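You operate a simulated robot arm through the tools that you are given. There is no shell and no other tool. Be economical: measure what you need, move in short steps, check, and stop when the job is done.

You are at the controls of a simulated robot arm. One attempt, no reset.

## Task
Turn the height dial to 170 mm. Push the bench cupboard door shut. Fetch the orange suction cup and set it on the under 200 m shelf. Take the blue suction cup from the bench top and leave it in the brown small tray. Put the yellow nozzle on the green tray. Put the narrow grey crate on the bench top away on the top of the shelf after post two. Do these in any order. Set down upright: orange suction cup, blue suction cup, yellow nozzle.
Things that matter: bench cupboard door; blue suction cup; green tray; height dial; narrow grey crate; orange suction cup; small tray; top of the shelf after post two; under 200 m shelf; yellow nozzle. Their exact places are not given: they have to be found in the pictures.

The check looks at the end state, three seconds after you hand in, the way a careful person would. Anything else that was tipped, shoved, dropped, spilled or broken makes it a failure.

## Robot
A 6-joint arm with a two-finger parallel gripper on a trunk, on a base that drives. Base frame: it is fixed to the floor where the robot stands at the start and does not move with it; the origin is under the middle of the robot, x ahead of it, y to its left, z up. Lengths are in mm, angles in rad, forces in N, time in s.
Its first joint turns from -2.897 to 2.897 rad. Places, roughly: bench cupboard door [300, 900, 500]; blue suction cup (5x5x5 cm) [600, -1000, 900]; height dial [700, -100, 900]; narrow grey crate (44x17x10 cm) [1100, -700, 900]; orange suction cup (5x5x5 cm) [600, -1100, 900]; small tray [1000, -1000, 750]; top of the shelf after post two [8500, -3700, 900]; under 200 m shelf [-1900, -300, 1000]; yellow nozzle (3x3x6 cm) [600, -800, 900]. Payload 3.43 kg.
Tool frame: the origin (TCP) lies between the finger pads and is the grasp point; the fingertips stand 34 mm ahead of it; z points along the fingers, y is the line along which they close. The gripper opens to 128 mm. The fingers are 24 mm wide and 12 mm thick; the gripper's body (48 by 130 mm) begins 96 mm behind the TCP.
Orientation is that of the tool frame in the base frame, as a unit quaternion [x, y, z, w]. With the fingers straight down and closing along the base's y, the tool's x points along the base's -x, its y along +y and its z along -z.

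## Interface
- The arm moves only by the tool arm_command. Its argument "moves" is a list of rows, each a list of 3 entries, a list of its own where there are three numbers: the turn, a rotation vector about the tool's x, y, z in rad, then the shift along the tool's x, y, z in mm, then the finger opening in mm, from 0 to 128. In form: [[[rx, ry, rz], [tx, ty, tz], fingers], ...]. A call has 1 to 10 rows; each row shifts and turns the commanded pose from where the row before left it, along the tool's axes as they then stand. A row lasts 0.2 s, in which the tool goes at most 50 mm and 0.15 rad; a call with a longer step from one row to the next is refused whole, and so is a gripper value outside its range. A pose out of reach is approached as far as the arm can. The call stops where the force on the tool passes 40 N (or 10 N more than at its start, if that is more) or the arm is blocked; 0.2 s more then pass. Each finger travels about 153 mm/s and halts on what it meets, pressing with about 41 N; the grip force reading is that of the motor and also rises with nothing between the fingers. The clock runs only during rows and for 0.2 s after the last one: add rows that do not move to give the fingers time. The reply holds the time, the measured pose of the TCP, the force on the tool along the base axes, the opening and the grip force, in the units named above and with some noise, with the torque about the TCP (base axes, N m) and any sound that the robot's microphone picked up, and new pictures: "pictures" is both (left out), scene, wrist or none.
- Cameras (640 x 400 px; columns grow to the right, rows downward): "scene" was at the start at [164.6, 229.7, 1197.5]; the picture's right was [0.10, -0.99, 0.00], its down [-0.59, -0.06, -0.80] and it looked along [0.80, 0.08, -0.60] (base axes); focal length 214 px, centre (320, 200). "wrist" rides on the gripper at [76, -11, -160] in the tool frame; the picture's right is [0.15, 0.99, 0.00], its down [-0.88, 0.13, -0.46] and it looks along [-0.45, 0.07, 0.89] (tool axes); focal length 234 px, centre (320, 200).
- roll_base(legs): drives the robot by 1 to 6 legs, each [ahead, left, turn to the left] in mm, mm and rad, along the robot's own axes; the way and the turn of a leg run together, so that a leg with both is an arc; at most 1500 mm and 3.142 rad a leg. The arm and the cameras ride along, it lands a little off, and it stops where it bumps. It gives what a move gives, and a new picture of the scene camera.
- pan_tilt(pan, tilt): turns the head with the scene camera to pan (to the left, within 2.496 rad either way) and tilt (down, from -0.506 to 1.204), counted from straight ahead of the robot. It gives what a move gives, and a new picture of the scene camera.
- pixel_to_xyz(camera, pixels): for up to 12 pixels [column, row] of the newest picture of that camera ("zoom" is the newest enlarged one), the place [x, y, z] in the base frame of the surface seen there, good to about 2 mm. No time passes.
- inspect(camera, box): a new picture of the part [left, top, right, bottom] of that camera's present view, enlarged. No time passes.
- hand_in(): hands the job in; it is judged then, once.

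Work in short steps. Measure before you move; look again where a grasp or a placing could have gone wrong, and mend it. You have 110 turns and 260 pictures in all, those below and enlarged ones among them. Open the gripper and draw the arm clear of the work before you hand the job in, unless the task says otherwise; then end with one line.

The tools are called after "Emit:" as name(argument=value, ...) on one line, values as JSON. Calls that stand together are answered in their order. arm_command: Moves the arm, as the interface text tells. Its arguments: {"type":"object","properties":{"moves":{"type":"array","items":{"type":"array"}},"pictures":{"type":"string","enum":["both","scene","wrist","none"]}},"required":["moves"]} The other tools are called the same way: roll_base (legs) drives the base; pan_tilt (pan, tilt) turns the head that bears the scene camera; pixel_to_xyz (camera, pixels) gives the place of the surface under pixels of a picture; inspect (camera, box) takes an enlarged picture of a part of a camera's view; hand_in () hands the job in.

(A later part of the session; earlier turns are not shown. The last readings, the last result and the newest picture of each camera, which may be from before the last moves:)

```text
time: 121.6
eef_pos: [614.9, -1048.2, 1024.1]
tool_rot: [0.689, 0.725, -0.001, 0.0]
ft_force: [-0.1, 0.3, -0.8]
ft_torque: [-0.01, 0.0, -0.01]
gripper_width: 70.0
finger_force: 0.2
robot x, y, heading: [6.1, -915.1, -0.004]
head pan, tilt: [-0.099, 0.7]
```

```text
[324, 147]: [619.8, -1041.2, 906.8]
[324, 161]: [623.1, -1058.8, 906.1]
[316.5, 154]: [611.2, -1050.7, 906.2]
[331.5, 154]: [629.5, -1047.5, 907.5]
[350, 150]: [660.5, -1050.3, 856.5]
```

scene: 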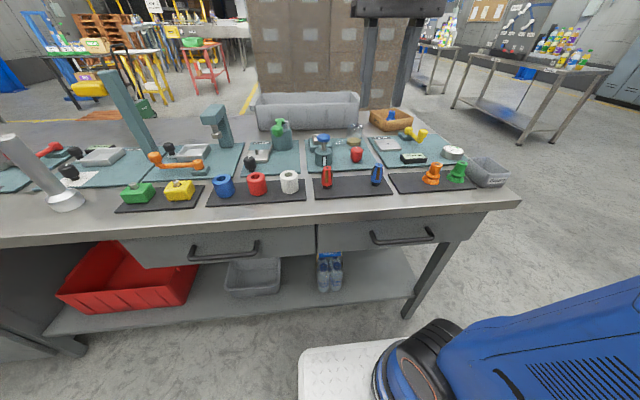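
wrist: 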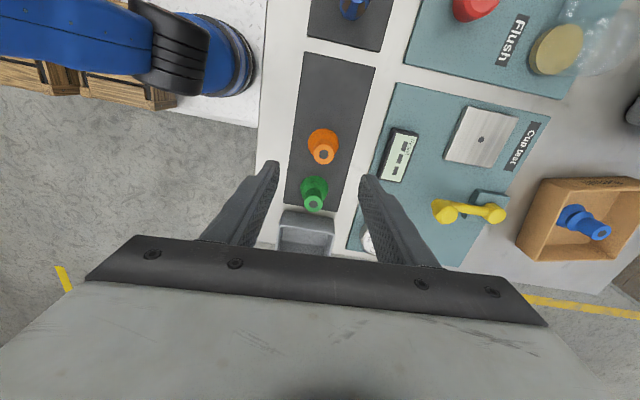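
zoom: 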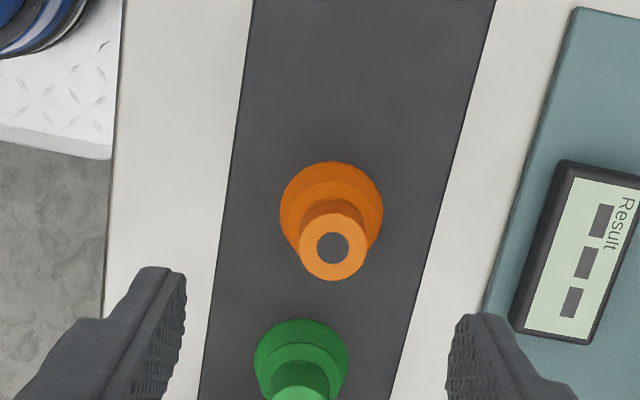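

Centre (621,-1050). Shift, descend to z≈904, grip and lift.

Emit:
arm_command(moves=[[[0, 0, 0], [-1.5, 6, 40], 70], [[0, 0, 0], [0, 0, 40], 70], [[0, 0, 0], [0, 0, 40], 70], [[0, 0, 0], [0, 0, 0], 10], [[0, 0, 0], [0, 0, 0], 10], [[0, 0, 0], [0, 0, 0], 10], [[0, 0, 0], [0, 0, -40], 10], [[0, 0, 0], [0, 0, -45], 10], [[0, 0, 0], [0, 0, -45], 10], [[0, 0, 0], [0, 0, -45], 10]], pictures="wrist")

```text
time: 123.8
eef_pos: [620.4, -1047.7, 1081.9]
tool_rot: [0.689, 0.725, -0.002, 0.0]
ft_force: [0.8, 0.1, -1.0]
ft_torque: [0.01, 0.01, 0.03]
gripper_width: 22.8
finger_force: 40.6
robot x, y, heading: [7.4, -913.6, 0.0]
head pan, tilt: [-0.099, 0.7]
```

wrist: 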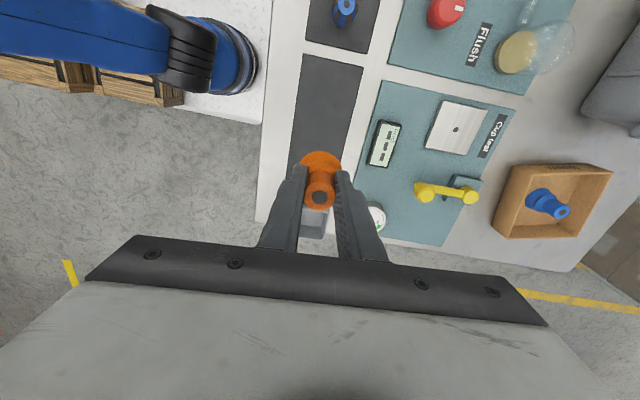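

Orange cup held. Raise, back off, turn round and go to the rack, keeping a stop to check.

Emit:
arm_command(moves=[[[0, 0, 0], [0, -10, -40], 10], [[0, 0, 0], [0, -20, 0], 10]], pictures="none")

Emit:
roll_base(legs=[[-600, 0, 0], [0, 0, 3.14], [0, -490, 0], [200, 0, 0]])

```text
time: 124.4
eef_pos: [591.9, -1048.5, 1121.3]
tool_rot: [0.687, 0.726, -0.002, 0.0]
ft_force: [-0.4, 1.0, -0.7]
ft_torque: [0.01, 0.03, -0.01]
gripper_width: 23.0
finger_force: 41.2
robot x, y, heading: [2.0, -912.8, -0.004]
head pan, tilt: [-0.099, 0.7]
```

```text
time: 138.8
eef_pos: [-1343.3, -246.7, 1120.4]
tool_rot: [0.712, -0.702, 0.0, -0.002]
ft_force: [-1.1, 0.3, 1.3]
ft_torque: [0.01, 0.0, 0.0]
gripper_width: 22.8
finger_force: 41.1
robot x, y, heading: [-763.2, -408.3, 3.102]
head pan, tilt: [-0.099, 0.7]
```

scene: 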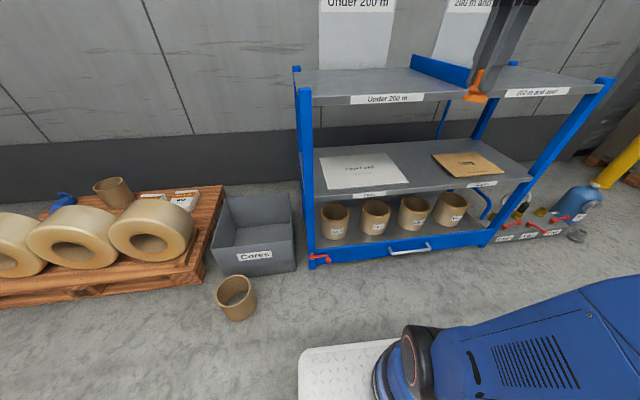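

The "Under 200 m" section of the top shelf is at (370,85), bounded by the divider at (440,70). Measure it.

Emit:
pixel_to_xyz(camera="scene", pixels=[[370, 82], [330, 92], [320, 75], [400, 72], [440, 84], [420, 80], [385, 99], [415, 62], [295, 70], [360, 30]])

Emit:
inspect(camera="scene", box=[280, 0, 520, 120])

```text
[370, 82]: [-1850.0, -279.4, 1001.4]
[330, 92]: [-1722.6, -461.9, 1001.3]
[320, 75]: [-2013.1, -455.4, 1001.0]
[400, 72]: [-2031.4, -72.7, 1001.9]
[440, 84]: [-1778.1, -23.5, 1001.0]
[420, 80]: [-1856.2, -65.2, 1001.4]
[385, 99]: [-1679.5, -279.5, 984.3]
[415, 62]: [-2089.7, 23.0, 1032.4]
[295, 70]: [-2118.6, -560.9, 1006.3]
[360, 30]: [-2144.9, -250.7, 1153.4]
```

```text
2.67 times, centred on (400, 60) of scene
```

zoom: 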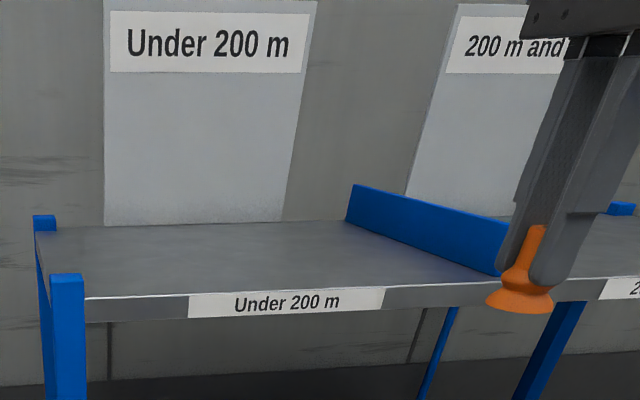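

Shelf surface z=1001, section y from −520 to −30. Drive 150 mm forward and then reach to (-1830,-280).

Emit:
roll_base(legs=[[150, 0, 0.035]])

Emit:
arm_command(moves=[[[0, 0, 0], [3, 40, 0], 10], [[0, 0, 0], [3, 40, 0], 10], [[0, 0, 0], [3, 40, 0], 10], [[0, 0, 0], [3, 40, 0], 10], [[0, 0, 0], [3, 40, 0], 10], [[0, 0, 0], [3, 40, 0], 10], [[0, 0, 0], [3, 40, 0], 10], [[0, 0, 0], [3, 40, 0], 10]], pictures="both")

```text
time: 140.1
eef_pos: [-1495.3, -262.5, 1121.2]
tool_rot: [0.723, -0.691, 0.0, -0.002]
ft_force: [0.0, 0.1, 0.1]
ft_torque: [0.05, 0.0, 0.0]
gripper_width: 22.4
finger_force: 40.5
robot x, y, heading: [-910.3, -401.2, 3.13]
head pan, tilt: [-0.099, 0.7]
```

scene: 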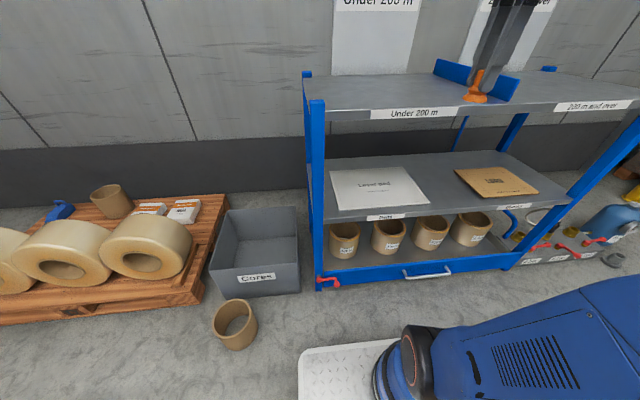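

```text
time: 141.9
eef_pos: [-1812.4, -300.6, 1123.0]
tool_rot: [0.723, -0.691, 0.0, -0.001]
ft_force: [1.0, -0.4, 1.1]
ft_torque: [-0.02, 0.09, 0.0]
gripper_width: 22.8
finger_force: 40.8
robot x, y, heading: [-910.9, -400.9, 3.132]
head pan, tilt: [-0.099, 0.7]
```

scene: 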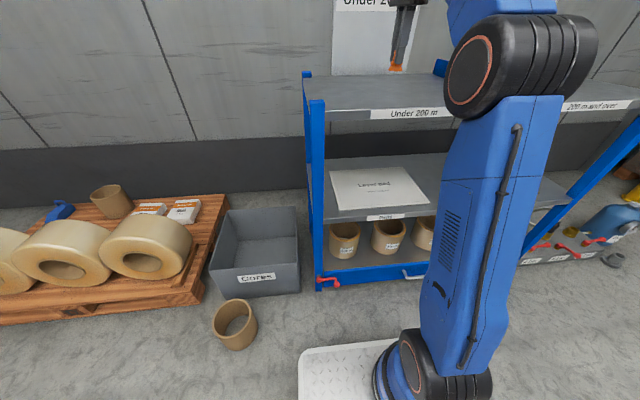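
wrist: 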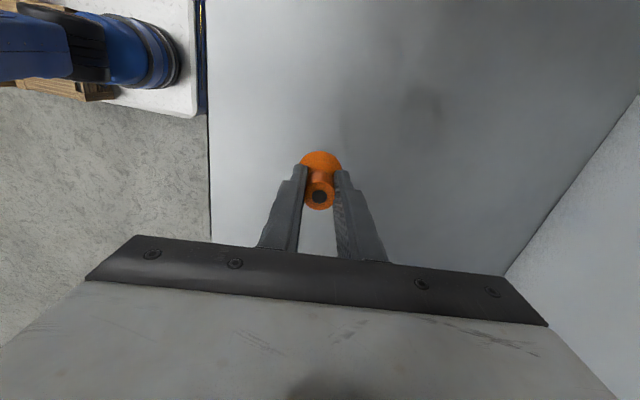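

Over the middle of the section at (-1812,-301). Lower to TCP z≈1050, release, rise.

Emit:
arm_command(moves=[[[0, 0, 0], [0, 0, 35], 10], [[0, 0, 0], [0, 0, 35], 10], [[0, 0, 0], [0, 0, 3], 10], [[0, 0, 0], [0, 0, 0], 10], [[0, 0, 0], [0, 0, 0], 60], [[0, 0, 0], [0, 0, 0], 60], [[0, 0, 0], [0, 0, -30], 60], [[0, 0, 0], [0, 0, -40], 60]], pictures="both")

```text
time: 142.8
eef_pos: [-1812.9, -300.4, 1052.5]
tool_rot: [0.723, -0.691, -0.002, 0.001]
ft_force: [3.0, -1.0, 11.1]
ft_torque: [-0.08, -0.3, -0.01]
gripper_width: 23.0
finger_force: 40.8
robot x, y, heading: [-912.4, -401.4, 3.128]
head pan, tilt: [-0.099, 0.7]
stopped in row 4: the force on the tool passed its limit (the readings are from after the stop); the commanded pose is now the measured one
```

scene: 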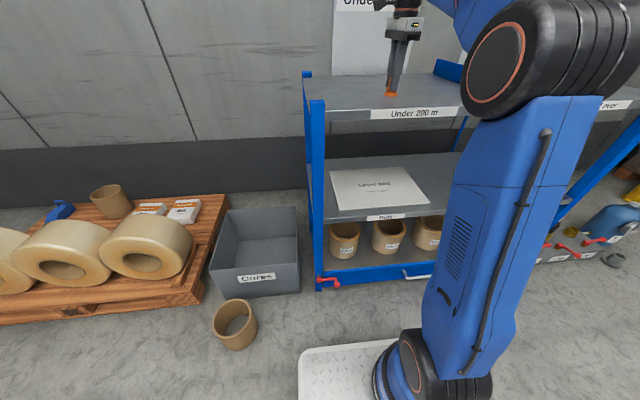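
wrist: 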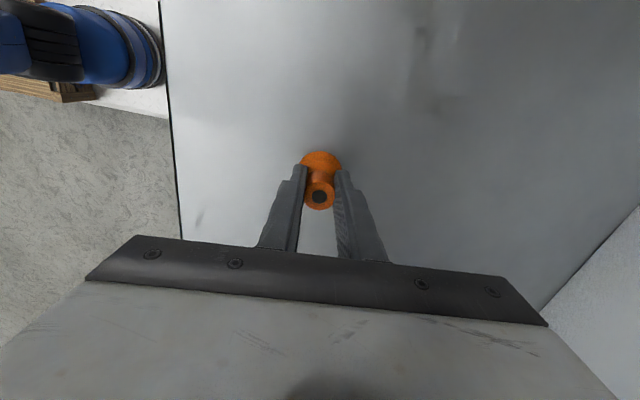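

The cup touches the shelf (11 N). Release and rise.

Emit:
arm_command(moves=[[[0, 0, 0], [0, 0, 0], 10], [[0, 0, 0], [0, 0, 0], 60], [[0, 0, 0], [0, 0, 0], 60], [[0, 0, 0], [0, 0, -30], 60], [[0, 0, 0], [0, 0, -40], 60]], pictures="wrist")

```text
time: 144.0
eef_pos: [-1814.4, -300.2, 1121.5]
tool_rot: [0.723, -0.691, -0.002, 0.001]
ft_force: [0.7, 0.7, -0.5]
ft_torque: [0.0, -0.02, -0.02]
gripper_width: 59.9
finger_force: 0.0
robot x, y, heading: [-915.1, -399.3, 3.132]
head pan, tilt: [-0.099, 0.7]
```

wrist: 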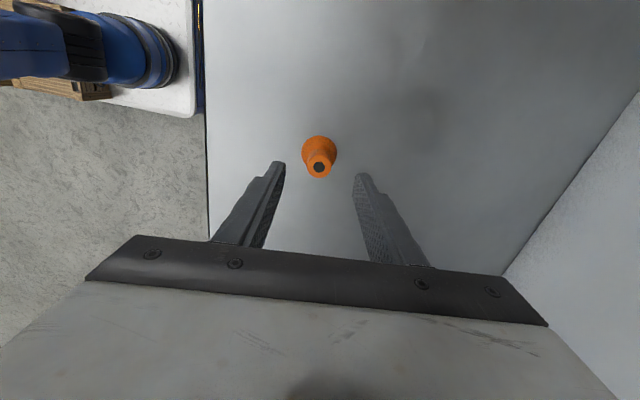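

Orange cup stands upright on the shelf. Retract, square the tool, and drive back to the bench in front of the crate.

Emit:
arm_command(moves=[[[0, 0, 0], [0, -45, 0], 60], [[0, 0, 0], [0, -45, 0], 60], [[0, 0, 0], [0, -45, 0], 60], [[0, 0, 0], [0, -45, 0], 60], [[0, 0, 0], [0, -45, 0], 60], [[0, 0, 0], [0, -45, 0], 60], [[0, 0, 0], [0, -45, 0], 60], [[0, 0, 0], [0, -45, 0], 60]], pictures="none")

Emit:
arm_command(moves=[[[0, 0, -0.15], [0, 0, 0], 60], [[0, 0, -0.15], [0, 0, 0], 60], [[0, 0, -0.15], [0, 0, 0], 60], [[0, 0, -0.15], [0, 0, 0], 60], [[0, 0, -0.15], [0, 0, 0], 60], [[0, 0, -0.15], [0, 0, 0], 60], [[0, 0, -0.15], [0, 0, 0], 60], [[0, 0, -0.15], [0, 0, 0], 60], [[0, 0, -0.15], [0, 0, 0], 60], [[0, 0, -0.15], [0, 0, 0], 60]], pictures="scene")

Emit:
roll_base(legs=[[-400, 0, 0], [0, 0, -3.13], [0, -280, 0], [470, 0, 0]])

```text
time: 145.8
eef_pos: [-1454.2, -283.8, 1121.0]
tool_rot: [0.724, -0.69, -0.002, 0.001]
ft_force: [-1.2, -0.1, -1.1]
ft_torque: [0.01, -0.08, -0.02]
gripper_width: 59.8
finger_force: 0.0
robot x, y, heading: [-907.2, -406.0, 3.133]
head pan, tilt: [-0.099, 0.7]
```

```text
time: 148.0
eef_pos: [-1453.7, -282.5, 1118.9]
tool_rot: [1.0, -0.012, -0.003, -0.001]
ft_force: [0.2, 0.5, 0.9]
ft_torque: [0.04, 0.02, 0.0]
gripper_width: 60.0
finger_force: 0.1
robot x, y, heading: [-909.1, -404.6, 3.126]
head pan, tilt: [-0.099, 0.7]
```

scene: 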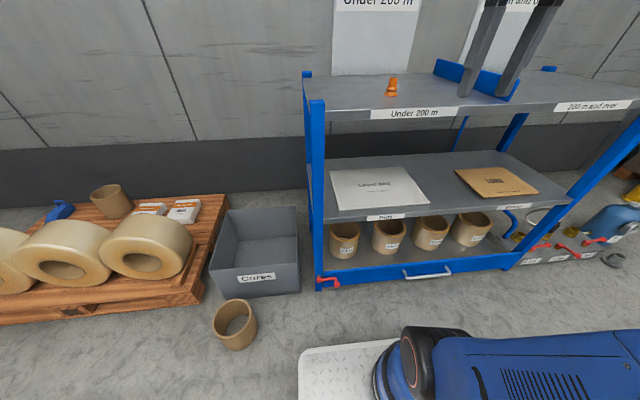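

```text
time: 161.7
eef_pos: [502.3, -766.5, 1118.6]
tool_rot: [-0.006, 1.0, -0.001, 0.003]
ft_force: [0.9, -0.6, 0.8]
ft_torque: [-0.01, -0.01, 0.0]
gripper_width: 60.0
finger_force: 0.0
robot x, y, heading: [-44.5, -674.2, 0.027]
head pan, tilt: [-0.099, 0.7]
```

scene: 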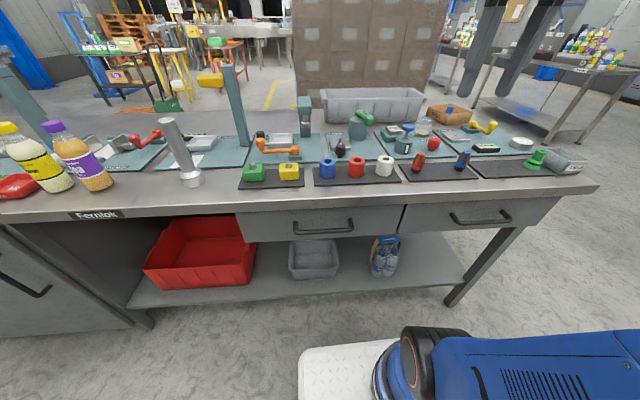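

Orange cup is standing on the shelf; now at the bench. Measure the crate's rim and the tall things in front of it.

Emit:
inspect(camera="scene", box=[290, 75, 470, 165])

Emit:
pixel_to_xyz(camera="scene", pixels=[[322, 91], [422, 92], [330, 99], [410, 100], [362, 117], [358, 128], [306, 100], [424, 125], [370, 106], [395, 120], [372, 91], [330, 120]])

```text
3.56 times, centred on (380, 120) of scene
```

zoom: 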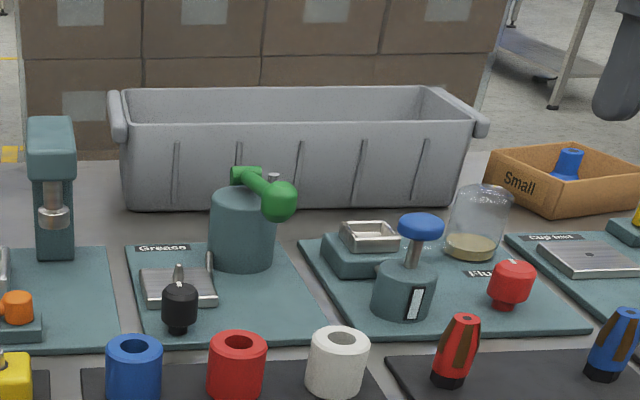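

```text
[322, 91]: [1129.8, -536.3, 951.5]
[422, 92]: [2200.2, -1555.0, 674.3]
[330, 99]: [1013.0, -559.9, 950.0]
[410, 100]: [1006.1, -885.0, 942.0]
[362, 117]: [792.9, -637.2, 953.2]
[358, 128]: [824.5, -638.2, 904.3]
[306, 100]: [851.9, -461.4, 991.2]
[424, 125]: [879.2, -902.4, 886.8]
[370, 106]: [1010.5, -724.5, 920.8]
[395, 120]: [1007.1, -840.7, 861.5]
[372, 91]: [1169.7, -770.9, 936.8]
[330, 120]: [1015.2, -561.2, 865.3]
```

Crate: near wall x≈1010, rim z≈950, y −540…−945. Move the base 80 mm ahead, and bring the hand over the near wall's middle with jaws along x.

Emit:
roll_base(legs=[[80, 0, -0.027]])

Emit:
arm_command(moves=[[[0, 0, 0.15], [0, 0, 0], 80], [[0, 0, 0.15], [0, 0, 0], 80], [[0, 0, 0.15], [0, 0, 0], 80], [[0, 0, 0.15], [0, 0, 0], 80], [[0, 0, 0.15], [0, 0, 0], 80], [[0, 0, 0.15], [0, 0, 0], 80], [[0, 0, 0.15], [0, 0, 0], 80], [[0, 0, 0.15], [0, 0, 0], 80], [[0, 0, 0.15], [0, 0, 0], 80], [[0, 0, 0.15], [0, 0, 0], 80]], pictures="none")

```text
time: 162.7
eef_pos: [577.0, -781.5, 1119.0]
tool_rot: [0.008, 1.0, 0.0, 0.003]
ft_force: [0.8, 0.5, 0.4]
ft_torque: [-0.01, -0.01, -0.02]
gripper_width: 60.1
finger_force: 0.0
robot x, y, heading: [33.0, -666.2, -0.004]
head pan, tilt: [-0.099, 0.7]
```

scene: 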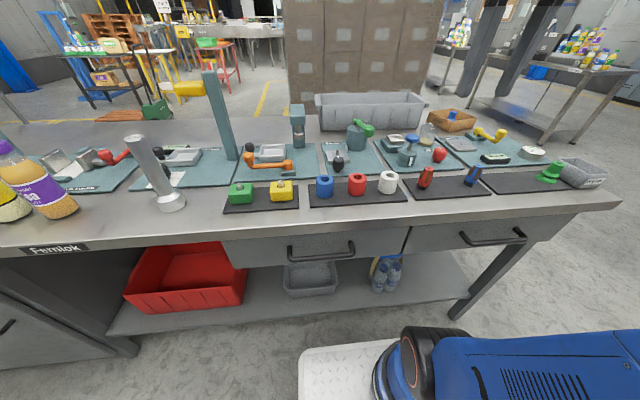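

```text
time: 164.9
eef_pos: [577.5, -781.9, 1118.6]
tool_rot: [0.689, 0.725, 0.001, 0.002]
ft_force: [0.4, -0.3, -0.6]
ft_torque: [-0.02, 0.02, 0.0]
gripper_width: 80.1
finger_force: 0.0
robot x, y, heading: [33.1, -667.7, -0.0]
head pan, tilt: [-0.099, 0.7]
```

Move forward over the crate's near wall.

Emit:
arm_command(moves=[[[0, 0, 0], [1.75, 43.4, 0], 80], [[0, 0, 0], [1.75, 43.4, 0], 80], [[0, 0, 0], [1.75, 43.4, 0], 80], [[0, 0, 0], [1.75, 43.4, 0], 80], [[0, 0, 0], [1.75, 43.4, 0], 80], [[0, 0, 0], [1.75, 43.4, 0], 80], [[0, 0, 0], [1.75, 43.4, 0], 80], [[0, 0, 0], [1.75, 43.4, 0], 80], [[0, 0, 0], [1.75, 43.4, 0], 80], [[0, 0, 0], [1.75, 43.4, 0], 80]], pictures="both")

```text
time: 167.1
eef_pos: [1003.0, -740.0, 1105.8]
tool_rot: [0.688, 0.726, 0.004, 0.004]
ft_force: [0.0, -0.2, 1.3]
ft_torque: [0.0, -0.07, -0.03]
gripper_width: 79.9
finger_force: 0.1
out of reach, approached as far as the arm can: row 10
robot x, y, heading: [34.0, -667.7, 0.005]
head pan, tilt: [-0.099, 0.7]
```

scene: 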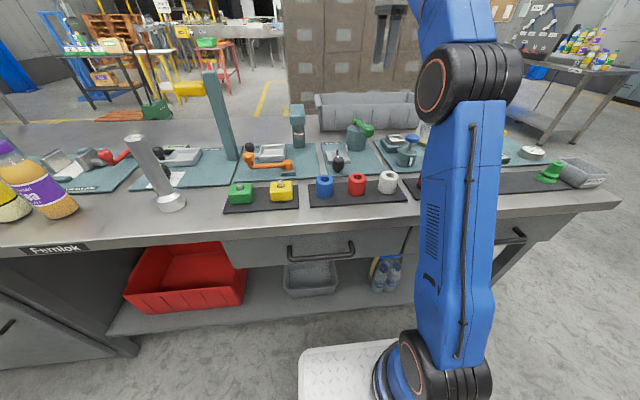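
wrist: 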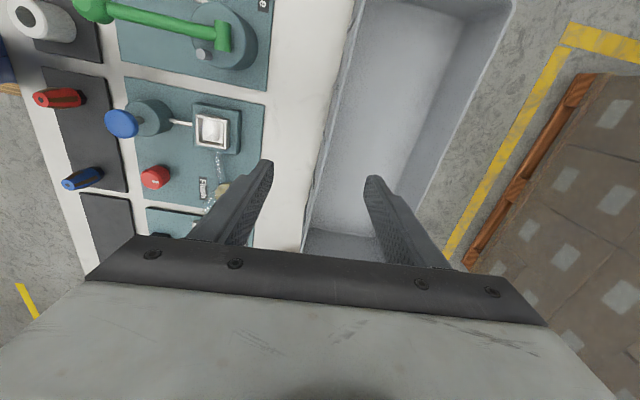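

Measure the near wall's rim, inside and the crate's ends in the wrist view.

Emit:
pixel_to_xyz(camera="wrist", pixels=[[330, 130], [326, 130], [338, 130], [350, 130], [390, 130], [450, 110], [345, 232], [308, 200], [340, 60], [420, 10], [322, 150]])

Emit:
inspect(camera="wrist", box=[270, 60, 430, 180])

```text
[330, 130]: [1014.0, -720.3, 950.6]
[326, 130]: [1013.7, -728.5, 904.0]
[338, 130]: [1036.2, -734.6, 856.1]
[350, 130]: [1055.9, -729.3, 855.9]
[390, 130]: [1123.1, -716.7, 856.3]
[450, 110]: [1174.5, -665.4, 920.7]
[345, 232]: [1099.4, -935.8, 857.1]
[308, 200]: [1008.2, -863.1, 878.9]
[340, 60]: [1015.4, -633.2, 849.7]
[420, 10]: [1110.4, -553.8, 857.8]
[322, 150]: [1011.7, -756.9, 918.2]
```

```text
3.33 times, centred on (350, 120) of wrist
```

zoom: 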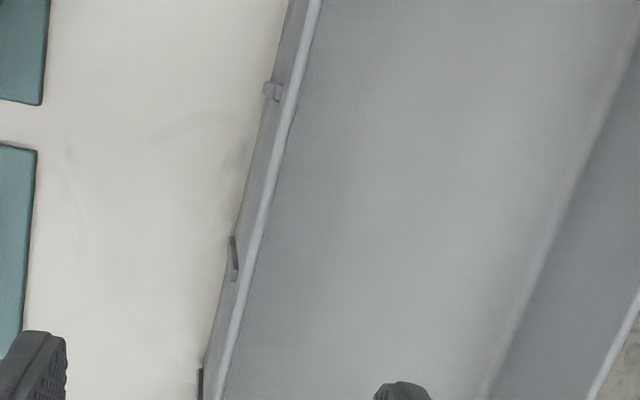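

Near wall outer face x≈1013, a rib sits at y≈−738, wall yawed ~2.4°. I go to (1013,-772) between ribs, align yaw, and descend partway.

Emit:
arm_command(moves=[[[0, 0, 0.094], [0, 0, 0], 80], [[0, 0, 0], [-31.5, 11.3, 0], 80], [[0, 0, 0], [0, 0, 40], 80], [[0, 0, 0], [0, 0, 40], 80], [[0, 0, 0], [0, 0, 10], 80]], pictures="wrist")

Emit:
inspect(camera="wrist", box=[240, 80, 400, 220])

```text
time: 168.3
eef_pos: [1011.3, -771.7, 1010.1]
tool_rot: [0.721, 0.693, 0.002, 0.003]
ft_force: [-0.3, -0.4, -0.5]
ft_torque: [0.02, -0.03, 0.0]
gripper_width: 80.0
finger_force: 0.1
out of reach, approached as far as the arm can: row 2
robot x, y, heading: [36.6, -666.5, 0.002]
head pan, tilt: [-0.099, 0.7]
```

wrist: 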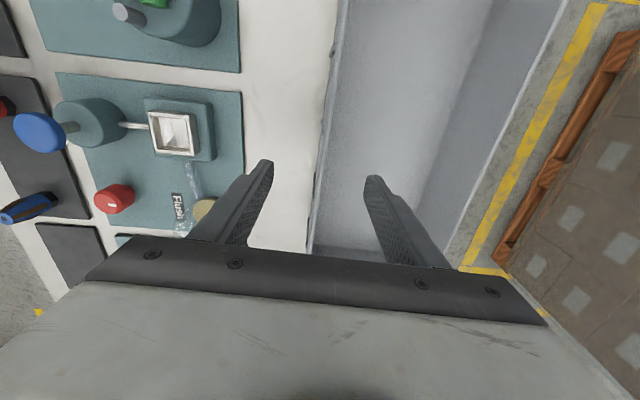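

```text
2.86 times, centred on (320, 150) of wrist
```

zoom: 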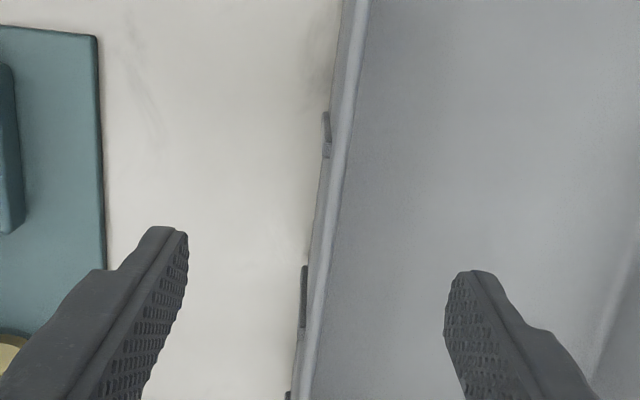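

Rib tops at zoom (326,115) and (304,268); I check their positions against the TCP.

Emit:
pixel_to_xyz(camera="zoom", pixels=[[326, 122], [304, 275], [325, 249], [334, 200], [315, 300]])

```text
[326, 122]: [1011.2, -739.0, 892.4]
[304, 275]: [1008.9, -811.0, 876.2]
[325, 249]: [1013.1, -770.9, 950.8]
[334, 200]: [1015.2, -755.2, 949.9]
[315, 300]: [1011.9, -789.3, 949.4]
```

TCP lies midway between ribs (−739, −811) and on the wall line. Descend 102 mm and grip.

Emit:
arm_command(moves=[[[0, 0, 0], [0, 2, 35], 80], [[0, 0, 0], [0, 0, 35], 80], [[0, 0, 0], [0, 0, 31], 80], [[0, 0, 0], [0, 0, 0], 40], [[0, 0, 0], [0, 0, 0], 0], [[0, 0, 0], [0, 0, 0], 0], [[0, 0, 0], [0, 0, 0], 0]], pictures="wrist")

```text
time: 169.9
eef_pos: [1012.4, -771.0, 906.9]
tool_rot: [0.721, 0.693, 0.001, 0.002]
ft_force: [0.9, 0.8, 0.7]
ft_torque: [-0.1, 0.37, 0.18]
gripper_width: 4.7
finger_force: 39.0
robot x, y, heading: [33.0, -668.0, 0.002]
head pan, tilt: [-0.099, 0.7]
```

wrist: 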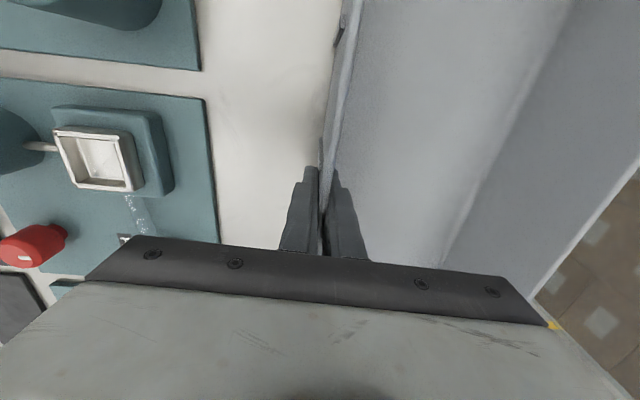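

Gripped the wall (4.7 mm). Lift slowly and read the load.

Emit:
arm_command(moves=[[[0, 0, 0], [0, 0, -10], 0], [[0, 0, 0], [0, 0, -15], 0], [[0, 0, 0], [0, 0, -20], 0], [[0, 0, 0], [0, 0, 0], 0]], pictures="both")

Emit:
inspect(camera="scene", box=[280, 60, 460, 180])

```text
time: 170.9
eef_pos: [1011.2, -771.4, 952.2]
tool_rot: [0.721, 0.693, 0.001, 0.003]
ft_force: [-0.7, 0.0, -4.3]
ft_torque: [-0.11, 0.36, -0.03]
gripper_width: 5.0
finger_force: 39.3
robot x, y, heading: [31.6, -667.4, 0.001]
head pan, tilt: [-0.099, 0.7]
```

scene: 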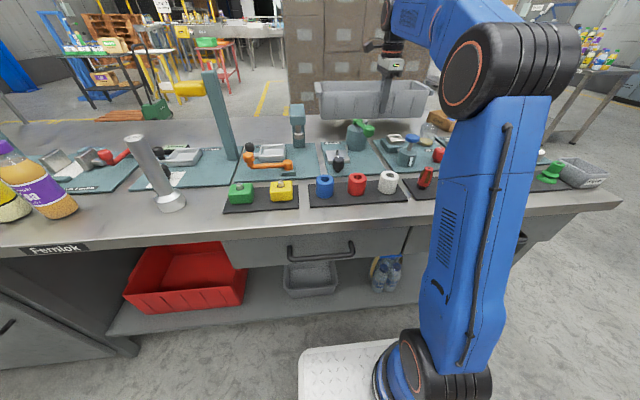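
wrist: 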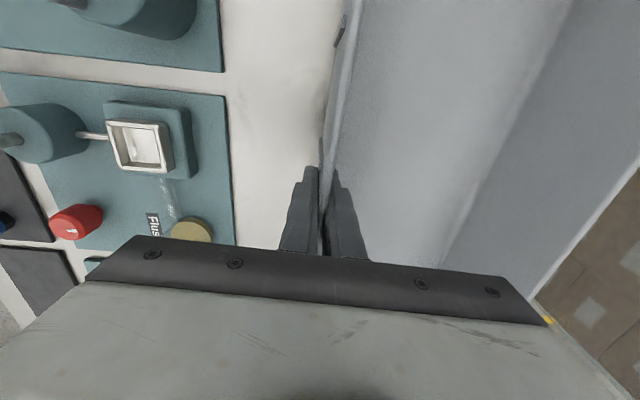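

```text
3.33 times, centred on (370, 120) of scene
```

zoom: 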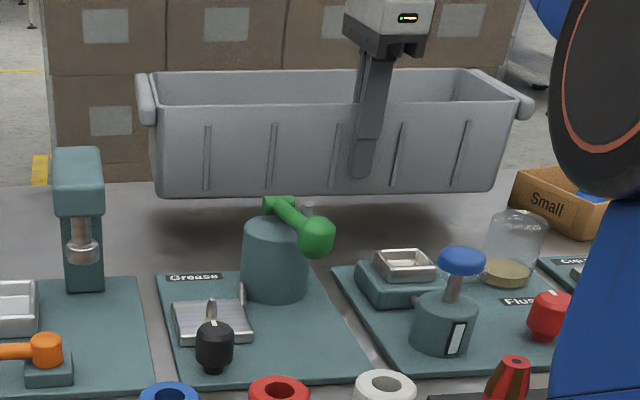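

Crate is light (4 N) and level. Lift to z≈1105 and draw it back toward the robot.

Emit:
arm_command(moves=[[[0, 0, 0], [0, 0, -38], 0], [[0, 0, 0], [0, 0, -38], 0], [[0, 0, 0], [0, 0, -38], 0], [[0, 0, 0], [0, -20, -36], 0], [[0, 0, 0], [0, -40, 0], 0], [[0, 0, 0], [0, -40, 0], 0], [[0, 0, 0], [0, -40, 0], 0], [[0, 0, 0], [0, -40, 0], 0], [[0, 0, 0], [0, -40, 0], 0], [[0, 0, 0], [0, -40, 0], 0]], pictures="none")

Emit:
roll_base(legs=[[-500, 0, 0]])

Emit:
pan_tilt(pan=-0.3, tilt=0.2)

```text
time: 173.1
eef_pos: [750.3, -761.8, 1103.2]
tool_rot: [0.721, 0.693, 0.001, 0.002]
ft_force: [1.4, 0.5, -5.3]
ft_torque: [-0.12, 0.48, 0.01]
gripper_width: 4.7
finger_force: 39.1
robot x, y, heading: [38.2, -668.0, 0.001]
head pan, tilt: [-0.099, 0.7]
```

```text
time: 176.1
eef_pos: [246.8, -763.1, 1103.0]
tool_rot: [0.721, 0.692, 0.001, 0.002]
ft_force: [-0.3, -0.1, -4.2]
ft_torque: [-0.12, 0.32, -0.03]
gripper_width: 4.6
finger_force: 39.2
robot x, y, heading: [-466.6, -667.8, -0.004]
head pan, tilt: [-0.099, 0.7]
```

scene: 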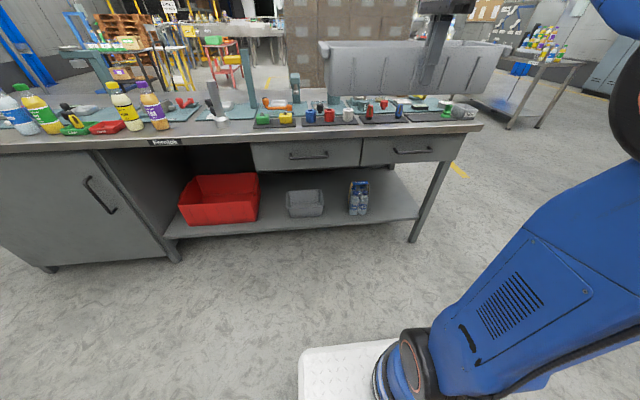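

```text
time: 177.0
eef_pos: [247.3, -763.4, 1102.9]
tool_rot: [0.721, 0.693, 0.001, 0.002]
ft_force: [0.6, 0.1, -4.5]
ft_torque: [-0.1, 0.37, 0.02]
gripper_width: 4.8
finger_force: 38.9
robot x, y, heading: [-465.9, -668.2, -0.005]
head pan, tilt: [-0.3, 0.201]
```

scene: 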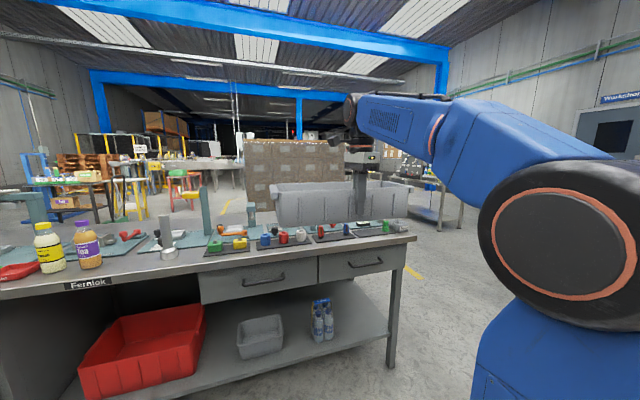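

Drive right 1300 mm clear of the bench end and look ahead.

Emit:
roll_base(legs=[[0, -1300, 0]])

Emit:
pan_tilt(pan=0.0, tilt=0.25)

Emit:
pan_tilt(pan=-1.0, tilt=0.25)

```text
time: 183.4
eef_pos: [234.1, -2051.6, 1102.7]
tool_rot: [0.726, 0.688, 0.001, 0.002]
ft_force: [0.2, -0.1, -4.2]
ft_torque: [-0.12, 0.37, -0.06]
gripper_width: 4.6
finger_force: 39.8
robot x, y, heading: [-482.8, -1946.6, -0.018]
head pan, tilt: [-0.3, 0.201]
```

scene: 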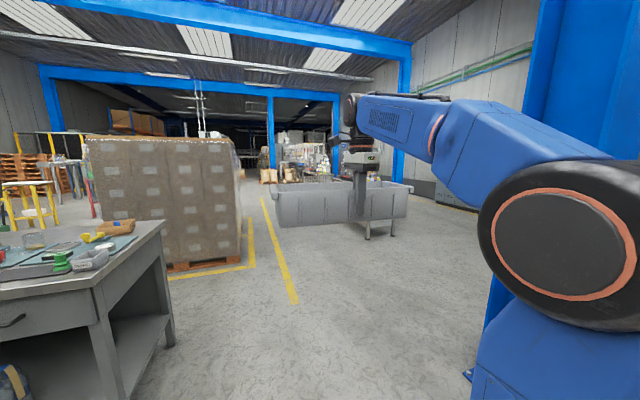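

```text
time: 184.2
eef_pos: [232.7, -2051.5, 1103.0]
tool_rot: [0.727, 0.687, 0.001, 0.001]
ft_force: [0.5, 0.5, -3.3]
ft_torque: [-0.09, 0.36, 0.01]
gripper_width: 4.4
finger_force: 39.5
robot x, y, heading: [-479.0, -1944.6, -0.015]
head pan, tilt: [0.0, 0.25]
```

scene: 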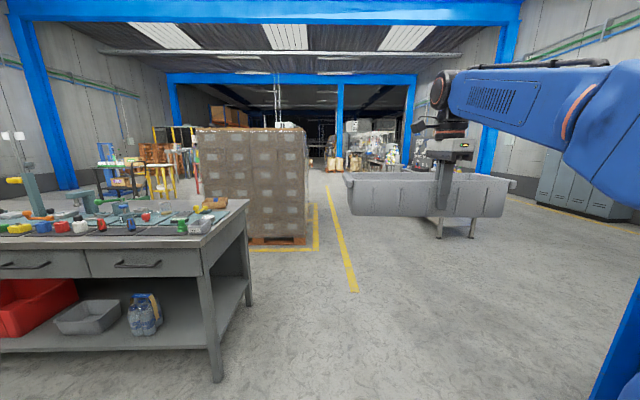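

```text
time: 185.5
eef_pos: [232.9, -2051.8, 1103.2]
tool_rot: [0.727, 0.687, 0.001, 0.003]
ft_force: [0.5, -0.3, -3.9]
ft_torque: [-0.1, 0.35, -0.01]
gripper_width: 4.7
finger_force: 39.1
robot x, y, heading: [-482.0, -1943.6, -0.013]
head pan, tilt: [-1.0, 0.25]
```

scene: 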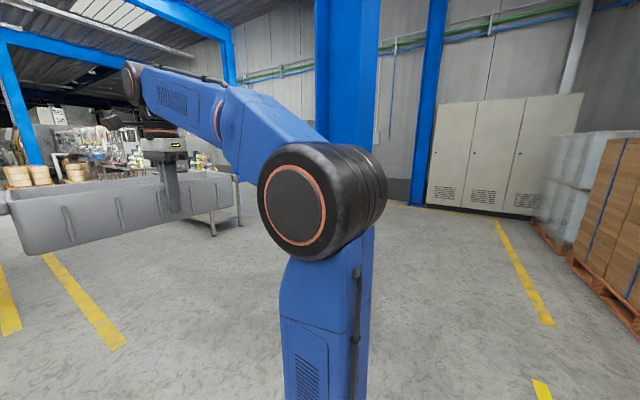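

A blue post stands close on the right. I look ahead again and measure the posts, the table and the pallet.

Emit:
pixel_to_xyz(camera="scene", pixels=[[345, 100], [390, 250], [420, 150], [225, 150], [20, 130], [212, 235], [238, 222], [195, 180]])

Emit:
pan_tilt(pan=0.1, tilt=0.1)

Emit:
pixel_to_xyz(camera="scene", pixels=[[475, 220], [505, 210], [280, 260], [440, 255], [370, 130], [330, 130], [375, 190], [400, 190]])

Emit:
inspect(camera="scene", box=[260, 90, 520, 250])

```text
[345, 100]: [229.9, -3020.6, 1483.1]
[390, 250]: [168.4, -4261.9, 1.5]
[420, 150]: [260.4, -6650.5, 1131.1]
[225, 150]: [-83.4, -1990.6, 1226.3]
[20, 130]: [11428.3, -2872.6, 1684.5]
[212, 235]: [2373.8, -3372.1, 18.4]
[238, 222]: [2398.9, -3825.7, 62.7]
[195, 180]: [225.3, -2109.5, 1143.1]
```

```text
time: 186.8
eef_pos: [234.3, -2051.8, 1101.4]
tool_rot: [0.727, 0.687, 0.001, 0.003]
ft_force: [0.1, 0.1, -4.4]
ft_torque: [-0.14, 0.34, -0.05]
gripper_width: 4.6
finger_force: 38.9
robot x, y, heading: [-482.0, -1946.2, -0.02]
head pan, tilt: [0.099, 0.099]
```

scene: 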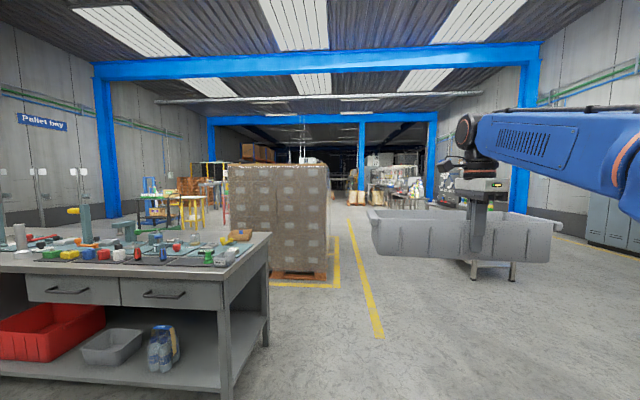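

```text
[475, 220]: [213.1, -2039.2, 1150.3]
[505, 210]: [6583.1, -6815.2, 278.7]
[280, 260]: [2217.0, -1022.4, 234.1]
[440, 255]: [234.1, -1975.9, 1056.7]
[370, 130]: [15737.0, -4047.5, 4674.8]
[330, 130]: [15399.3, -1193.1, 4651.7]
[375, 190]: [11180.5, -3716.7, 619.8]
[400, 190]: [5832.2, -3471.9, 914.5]
```

```text
2.46 times, centred on (390, 170) of scene
```

zoom: 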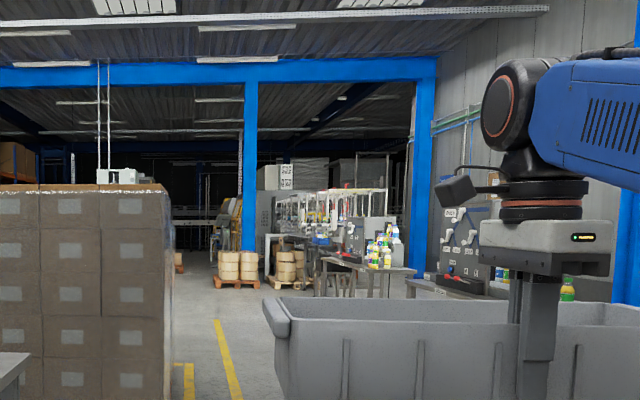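

Aisle is free around y≈−2300 between the pallet (right edge ≈−1600) and the post/table (y<−2870). Drive right 320, then ahead 3000.

Emit:
roll_base(legs=[[0, -320, 0.018], [1500, 0, 0], [1500, 0, 0]])

Emit:
pan_tilt(pan=-0.15, tilt=0.1)

Emit:
inspect(camera="scene", box=[220, 80, 540, 280])

```text
time: 203.2
eef_pos: [3283.6, -2337.6, 1102.9]
tool_rot: [0.715, 0.699, 0.001, 0.003]
ft_force: [-0.3, 0.3, -4.7]
ft_torque: [-0.13, 0.36, 0.0]
gripper_width: 4.8
finger_force: 38.8
robot x, y, heading: [2568.3, -2253.9, 0.017]
head pan, tilt: [0.099, 0.099]
```

scene: 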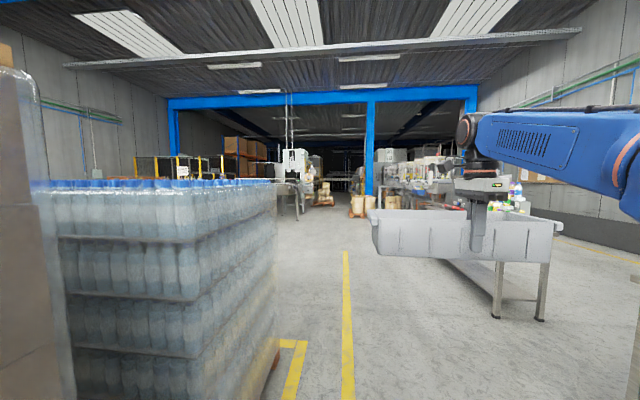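

```text
time: 204.0
eef_pos: [3283.5, -2336.6, 1102.9]
tool_rot: [0.715, 0.699, 0.001, 0.001]
ft_force: [-0.1, 0.2, -4.2]
ft_torque: [-0.13, 0.37, -0.01]
gripper_width: 4.9
finger_force: 39.1
robot x, y, heading: [2567.9, -2252.5, 0.015]
head pan, tilt: [-0.15, 0.099]
```

scene: 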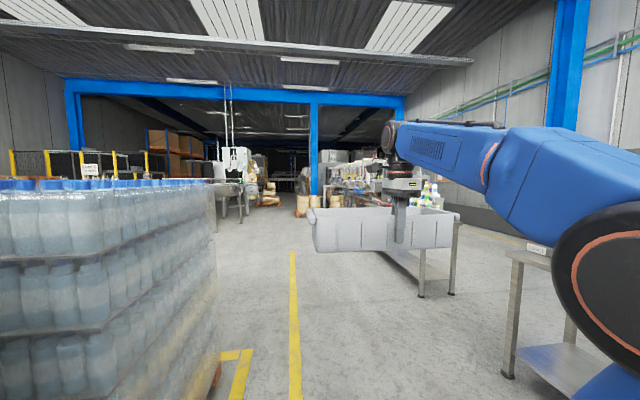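

```text
2.00 times, centred on (380, 180) of scene
```

zoom: 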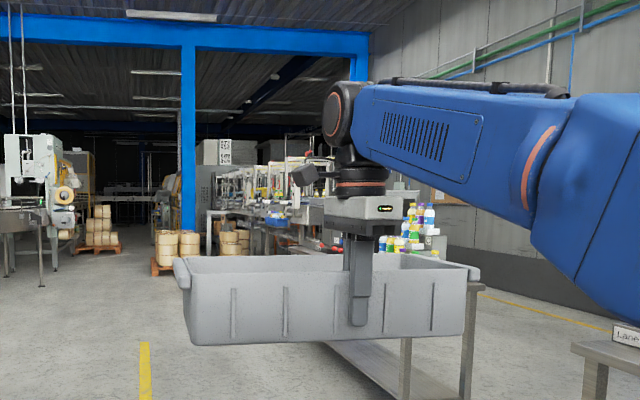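

Tables stand on the right, one labelled "Lane…". Look right to read the labels.

Emit:
pan_tilt(pan=-1.6, tilt=0.3)

Emit:
pan_tilt(pan=0.3, tilt=0.05)

Emit:
inspect(camera="scene", box=[330, 100, 490, 220])

```text
time: 205.6
eef_pos: [3283.7, -2336.8, 1103.3]
tool_rot: [0.715, 0.699, 0.001, 0.002]
ft_force: [-0.6, 0.4, -4.3]
ft_torque: [-0.12, 0.37, 0.01]
gripper_width: 4.8
finger_force: 38.7
robot x, y, heading: [2567.4, -2253.7, 0.015]
head pan, tilt: [-1.6, 0.3]
```

scene: 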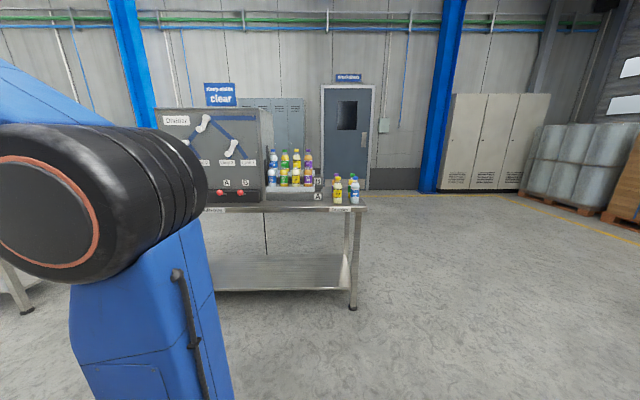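

```text
time: 207.4
eef_pos: [3283.8, -2336.3, 1102.6]
tool_rot: [0.715, 0.699, 0.001, 0.002]
ft_force: [0.1, -1.0, -4.3]
ft_torque: [-0.09, 0.35, 0.01]
gripper_width: 4.8
finger_force: 39.5
robot x, y, heading: [2566.0, -2253.1, 0.018]
head pan, tilt: [0.3, 0.051]
```

scene: 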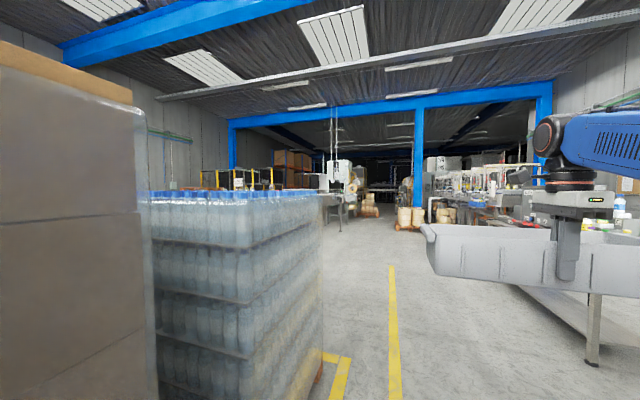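

```text
3.33 times, centred on (410, 160) of scene
```

zoom: 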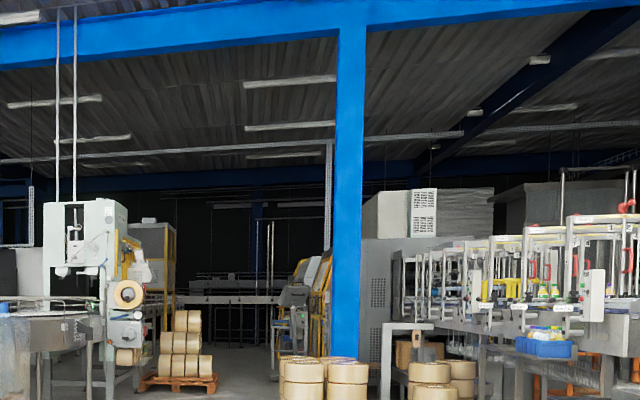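

The long line on the right holds numbered stations. Measure the clearance of the tables beside the path and objects ahead.

Emit:
pixel_to_xyz(camera="scene", pixels=[[592, 362], [520, 292], [418, 190], [410, 225], [440, 215], [335, 225], [480, 210], [375, 212], [395, 300]])

Emit:
roll_base(legs=[[1400, 0, -0.015]])

Emit:
pan_tilt(pan=0.1, tilt=0.15)

Emit:
inspect(camera="scene", box=[280, 100, 520, 250])

```text
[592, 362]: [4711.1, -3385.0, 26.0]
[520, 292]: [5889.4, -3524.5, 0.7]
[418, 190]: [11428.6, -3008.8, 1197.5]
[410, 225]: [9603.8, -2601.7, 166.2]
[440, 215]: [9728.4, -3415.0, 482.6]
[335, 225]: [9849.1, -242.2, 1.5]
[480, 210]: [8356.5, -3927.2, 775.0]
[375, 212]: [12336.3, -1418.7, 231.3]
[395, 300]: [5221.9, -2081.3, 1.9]
```

```text
time: 214.5
eef_pos: [4688.7, -2326.9, 1102.8]
tool_rot: [0.718, 0.696, 0.001, 0.003]
ft_force: [-0.1, 0.0, -3.7]
ft_torque: [-0.1, 0.35, 0.03]
gripper_width: 4.6
finger_force: 39.3
robot x, y, heading: [3973.7, -2237.6, 0.004]
head pan, tilt: [0.3, 0.051]
```

scene: 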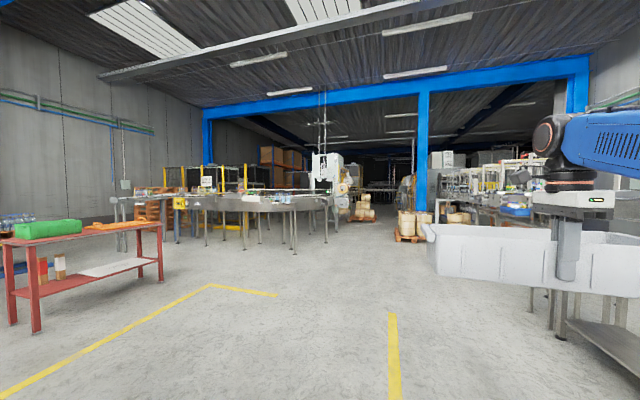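

```text
time: 215.2
eef_pos: [4688.5, -2326.5, 1102.6]
tool_rot: [0.718, 0.696, 0.001, 0.001]
ft_force: [-0.1, 0.6, -4.2]
ft_torque: [-0.14, 0.37, -0.01]
gripper_width: 4.6
finger_force: 39.1
robot x, y, heading: [3971.1, -2236.6, 0.008]
head pan, tilt: [0.099, 0.15]
```

scene: 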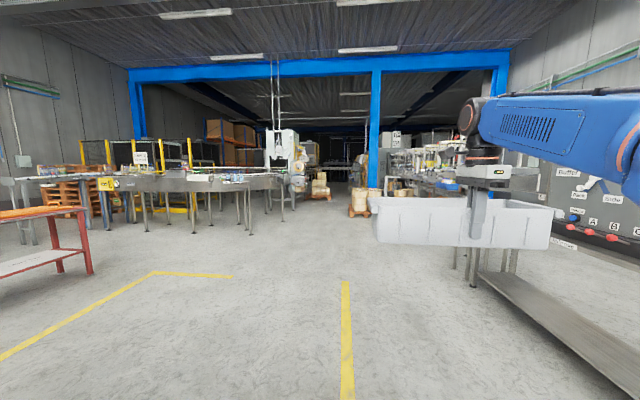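

```text
2.67 times, centred on (400, 175) of scene
```

zoom: 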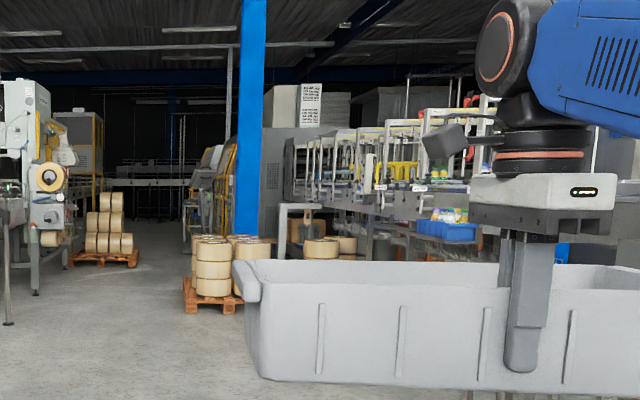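

Target line has its front at y≈−3400. Drive ahead 2500 along the same lane and look right.

Emit:
roll_base(legs=[[1300, 0, 0], [1300, 0, 0]])

Emit:
pan_tilt(pan=-0.35, tilt=0.2)

Emit:
inspect(camera="scene", box=[200, 100, 480, 280])

```text
time: 227.7
eef_pos: [7262.2, -2212.0, 1103.8]
tool_rot: [0.704, 0.71, 0.0, 0.002]
ft_force: [-0.2, 0.6, -4.9]
ft_torque: [-0.13, 0.34, 0.02]
gripper_width: 4.8
finger_force: 39.2
robot x, y, heading: [6542.5, -2149.9, 0.047]
head pan, tilt: [0.099, 0.15]
```

scene: 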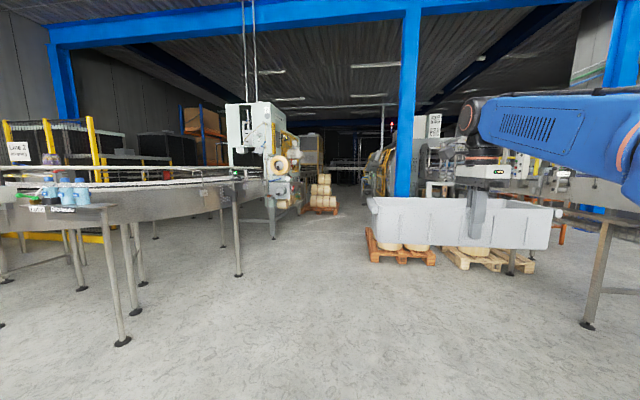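

```text
time: 228.6
eef_pos: [7262.7, -2211.4, 1101.9]
tool_rot: [0.704, 0.71, 0.001, 0.002]
ft_force: [-1.0, -0.4, -4.1]
ft_torque: [-0.11, 0.36, 0.02]
gripper_width: 4.9
finger_force: 38.8
robot x, y, heading: [6543.6, -2151.5, 0.05]
head pan, tilt: [-0.351, 0.201]
```

scene: 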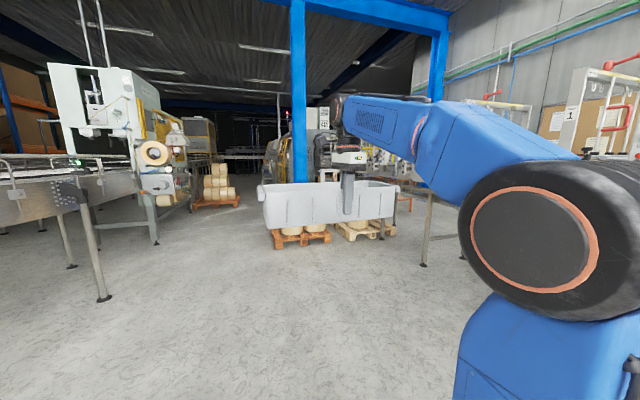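

```text
2.22 times, centred on (340, 190) of scene
```

zoom: 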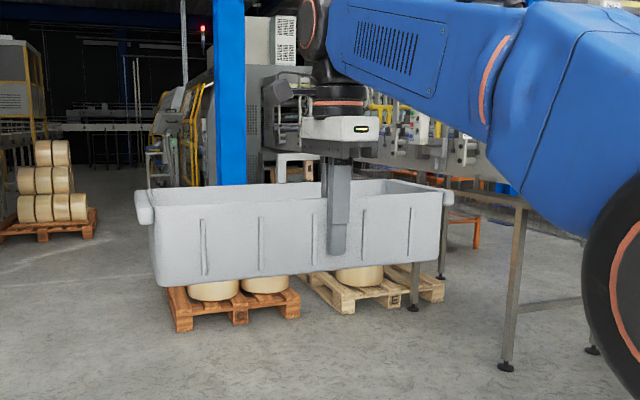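

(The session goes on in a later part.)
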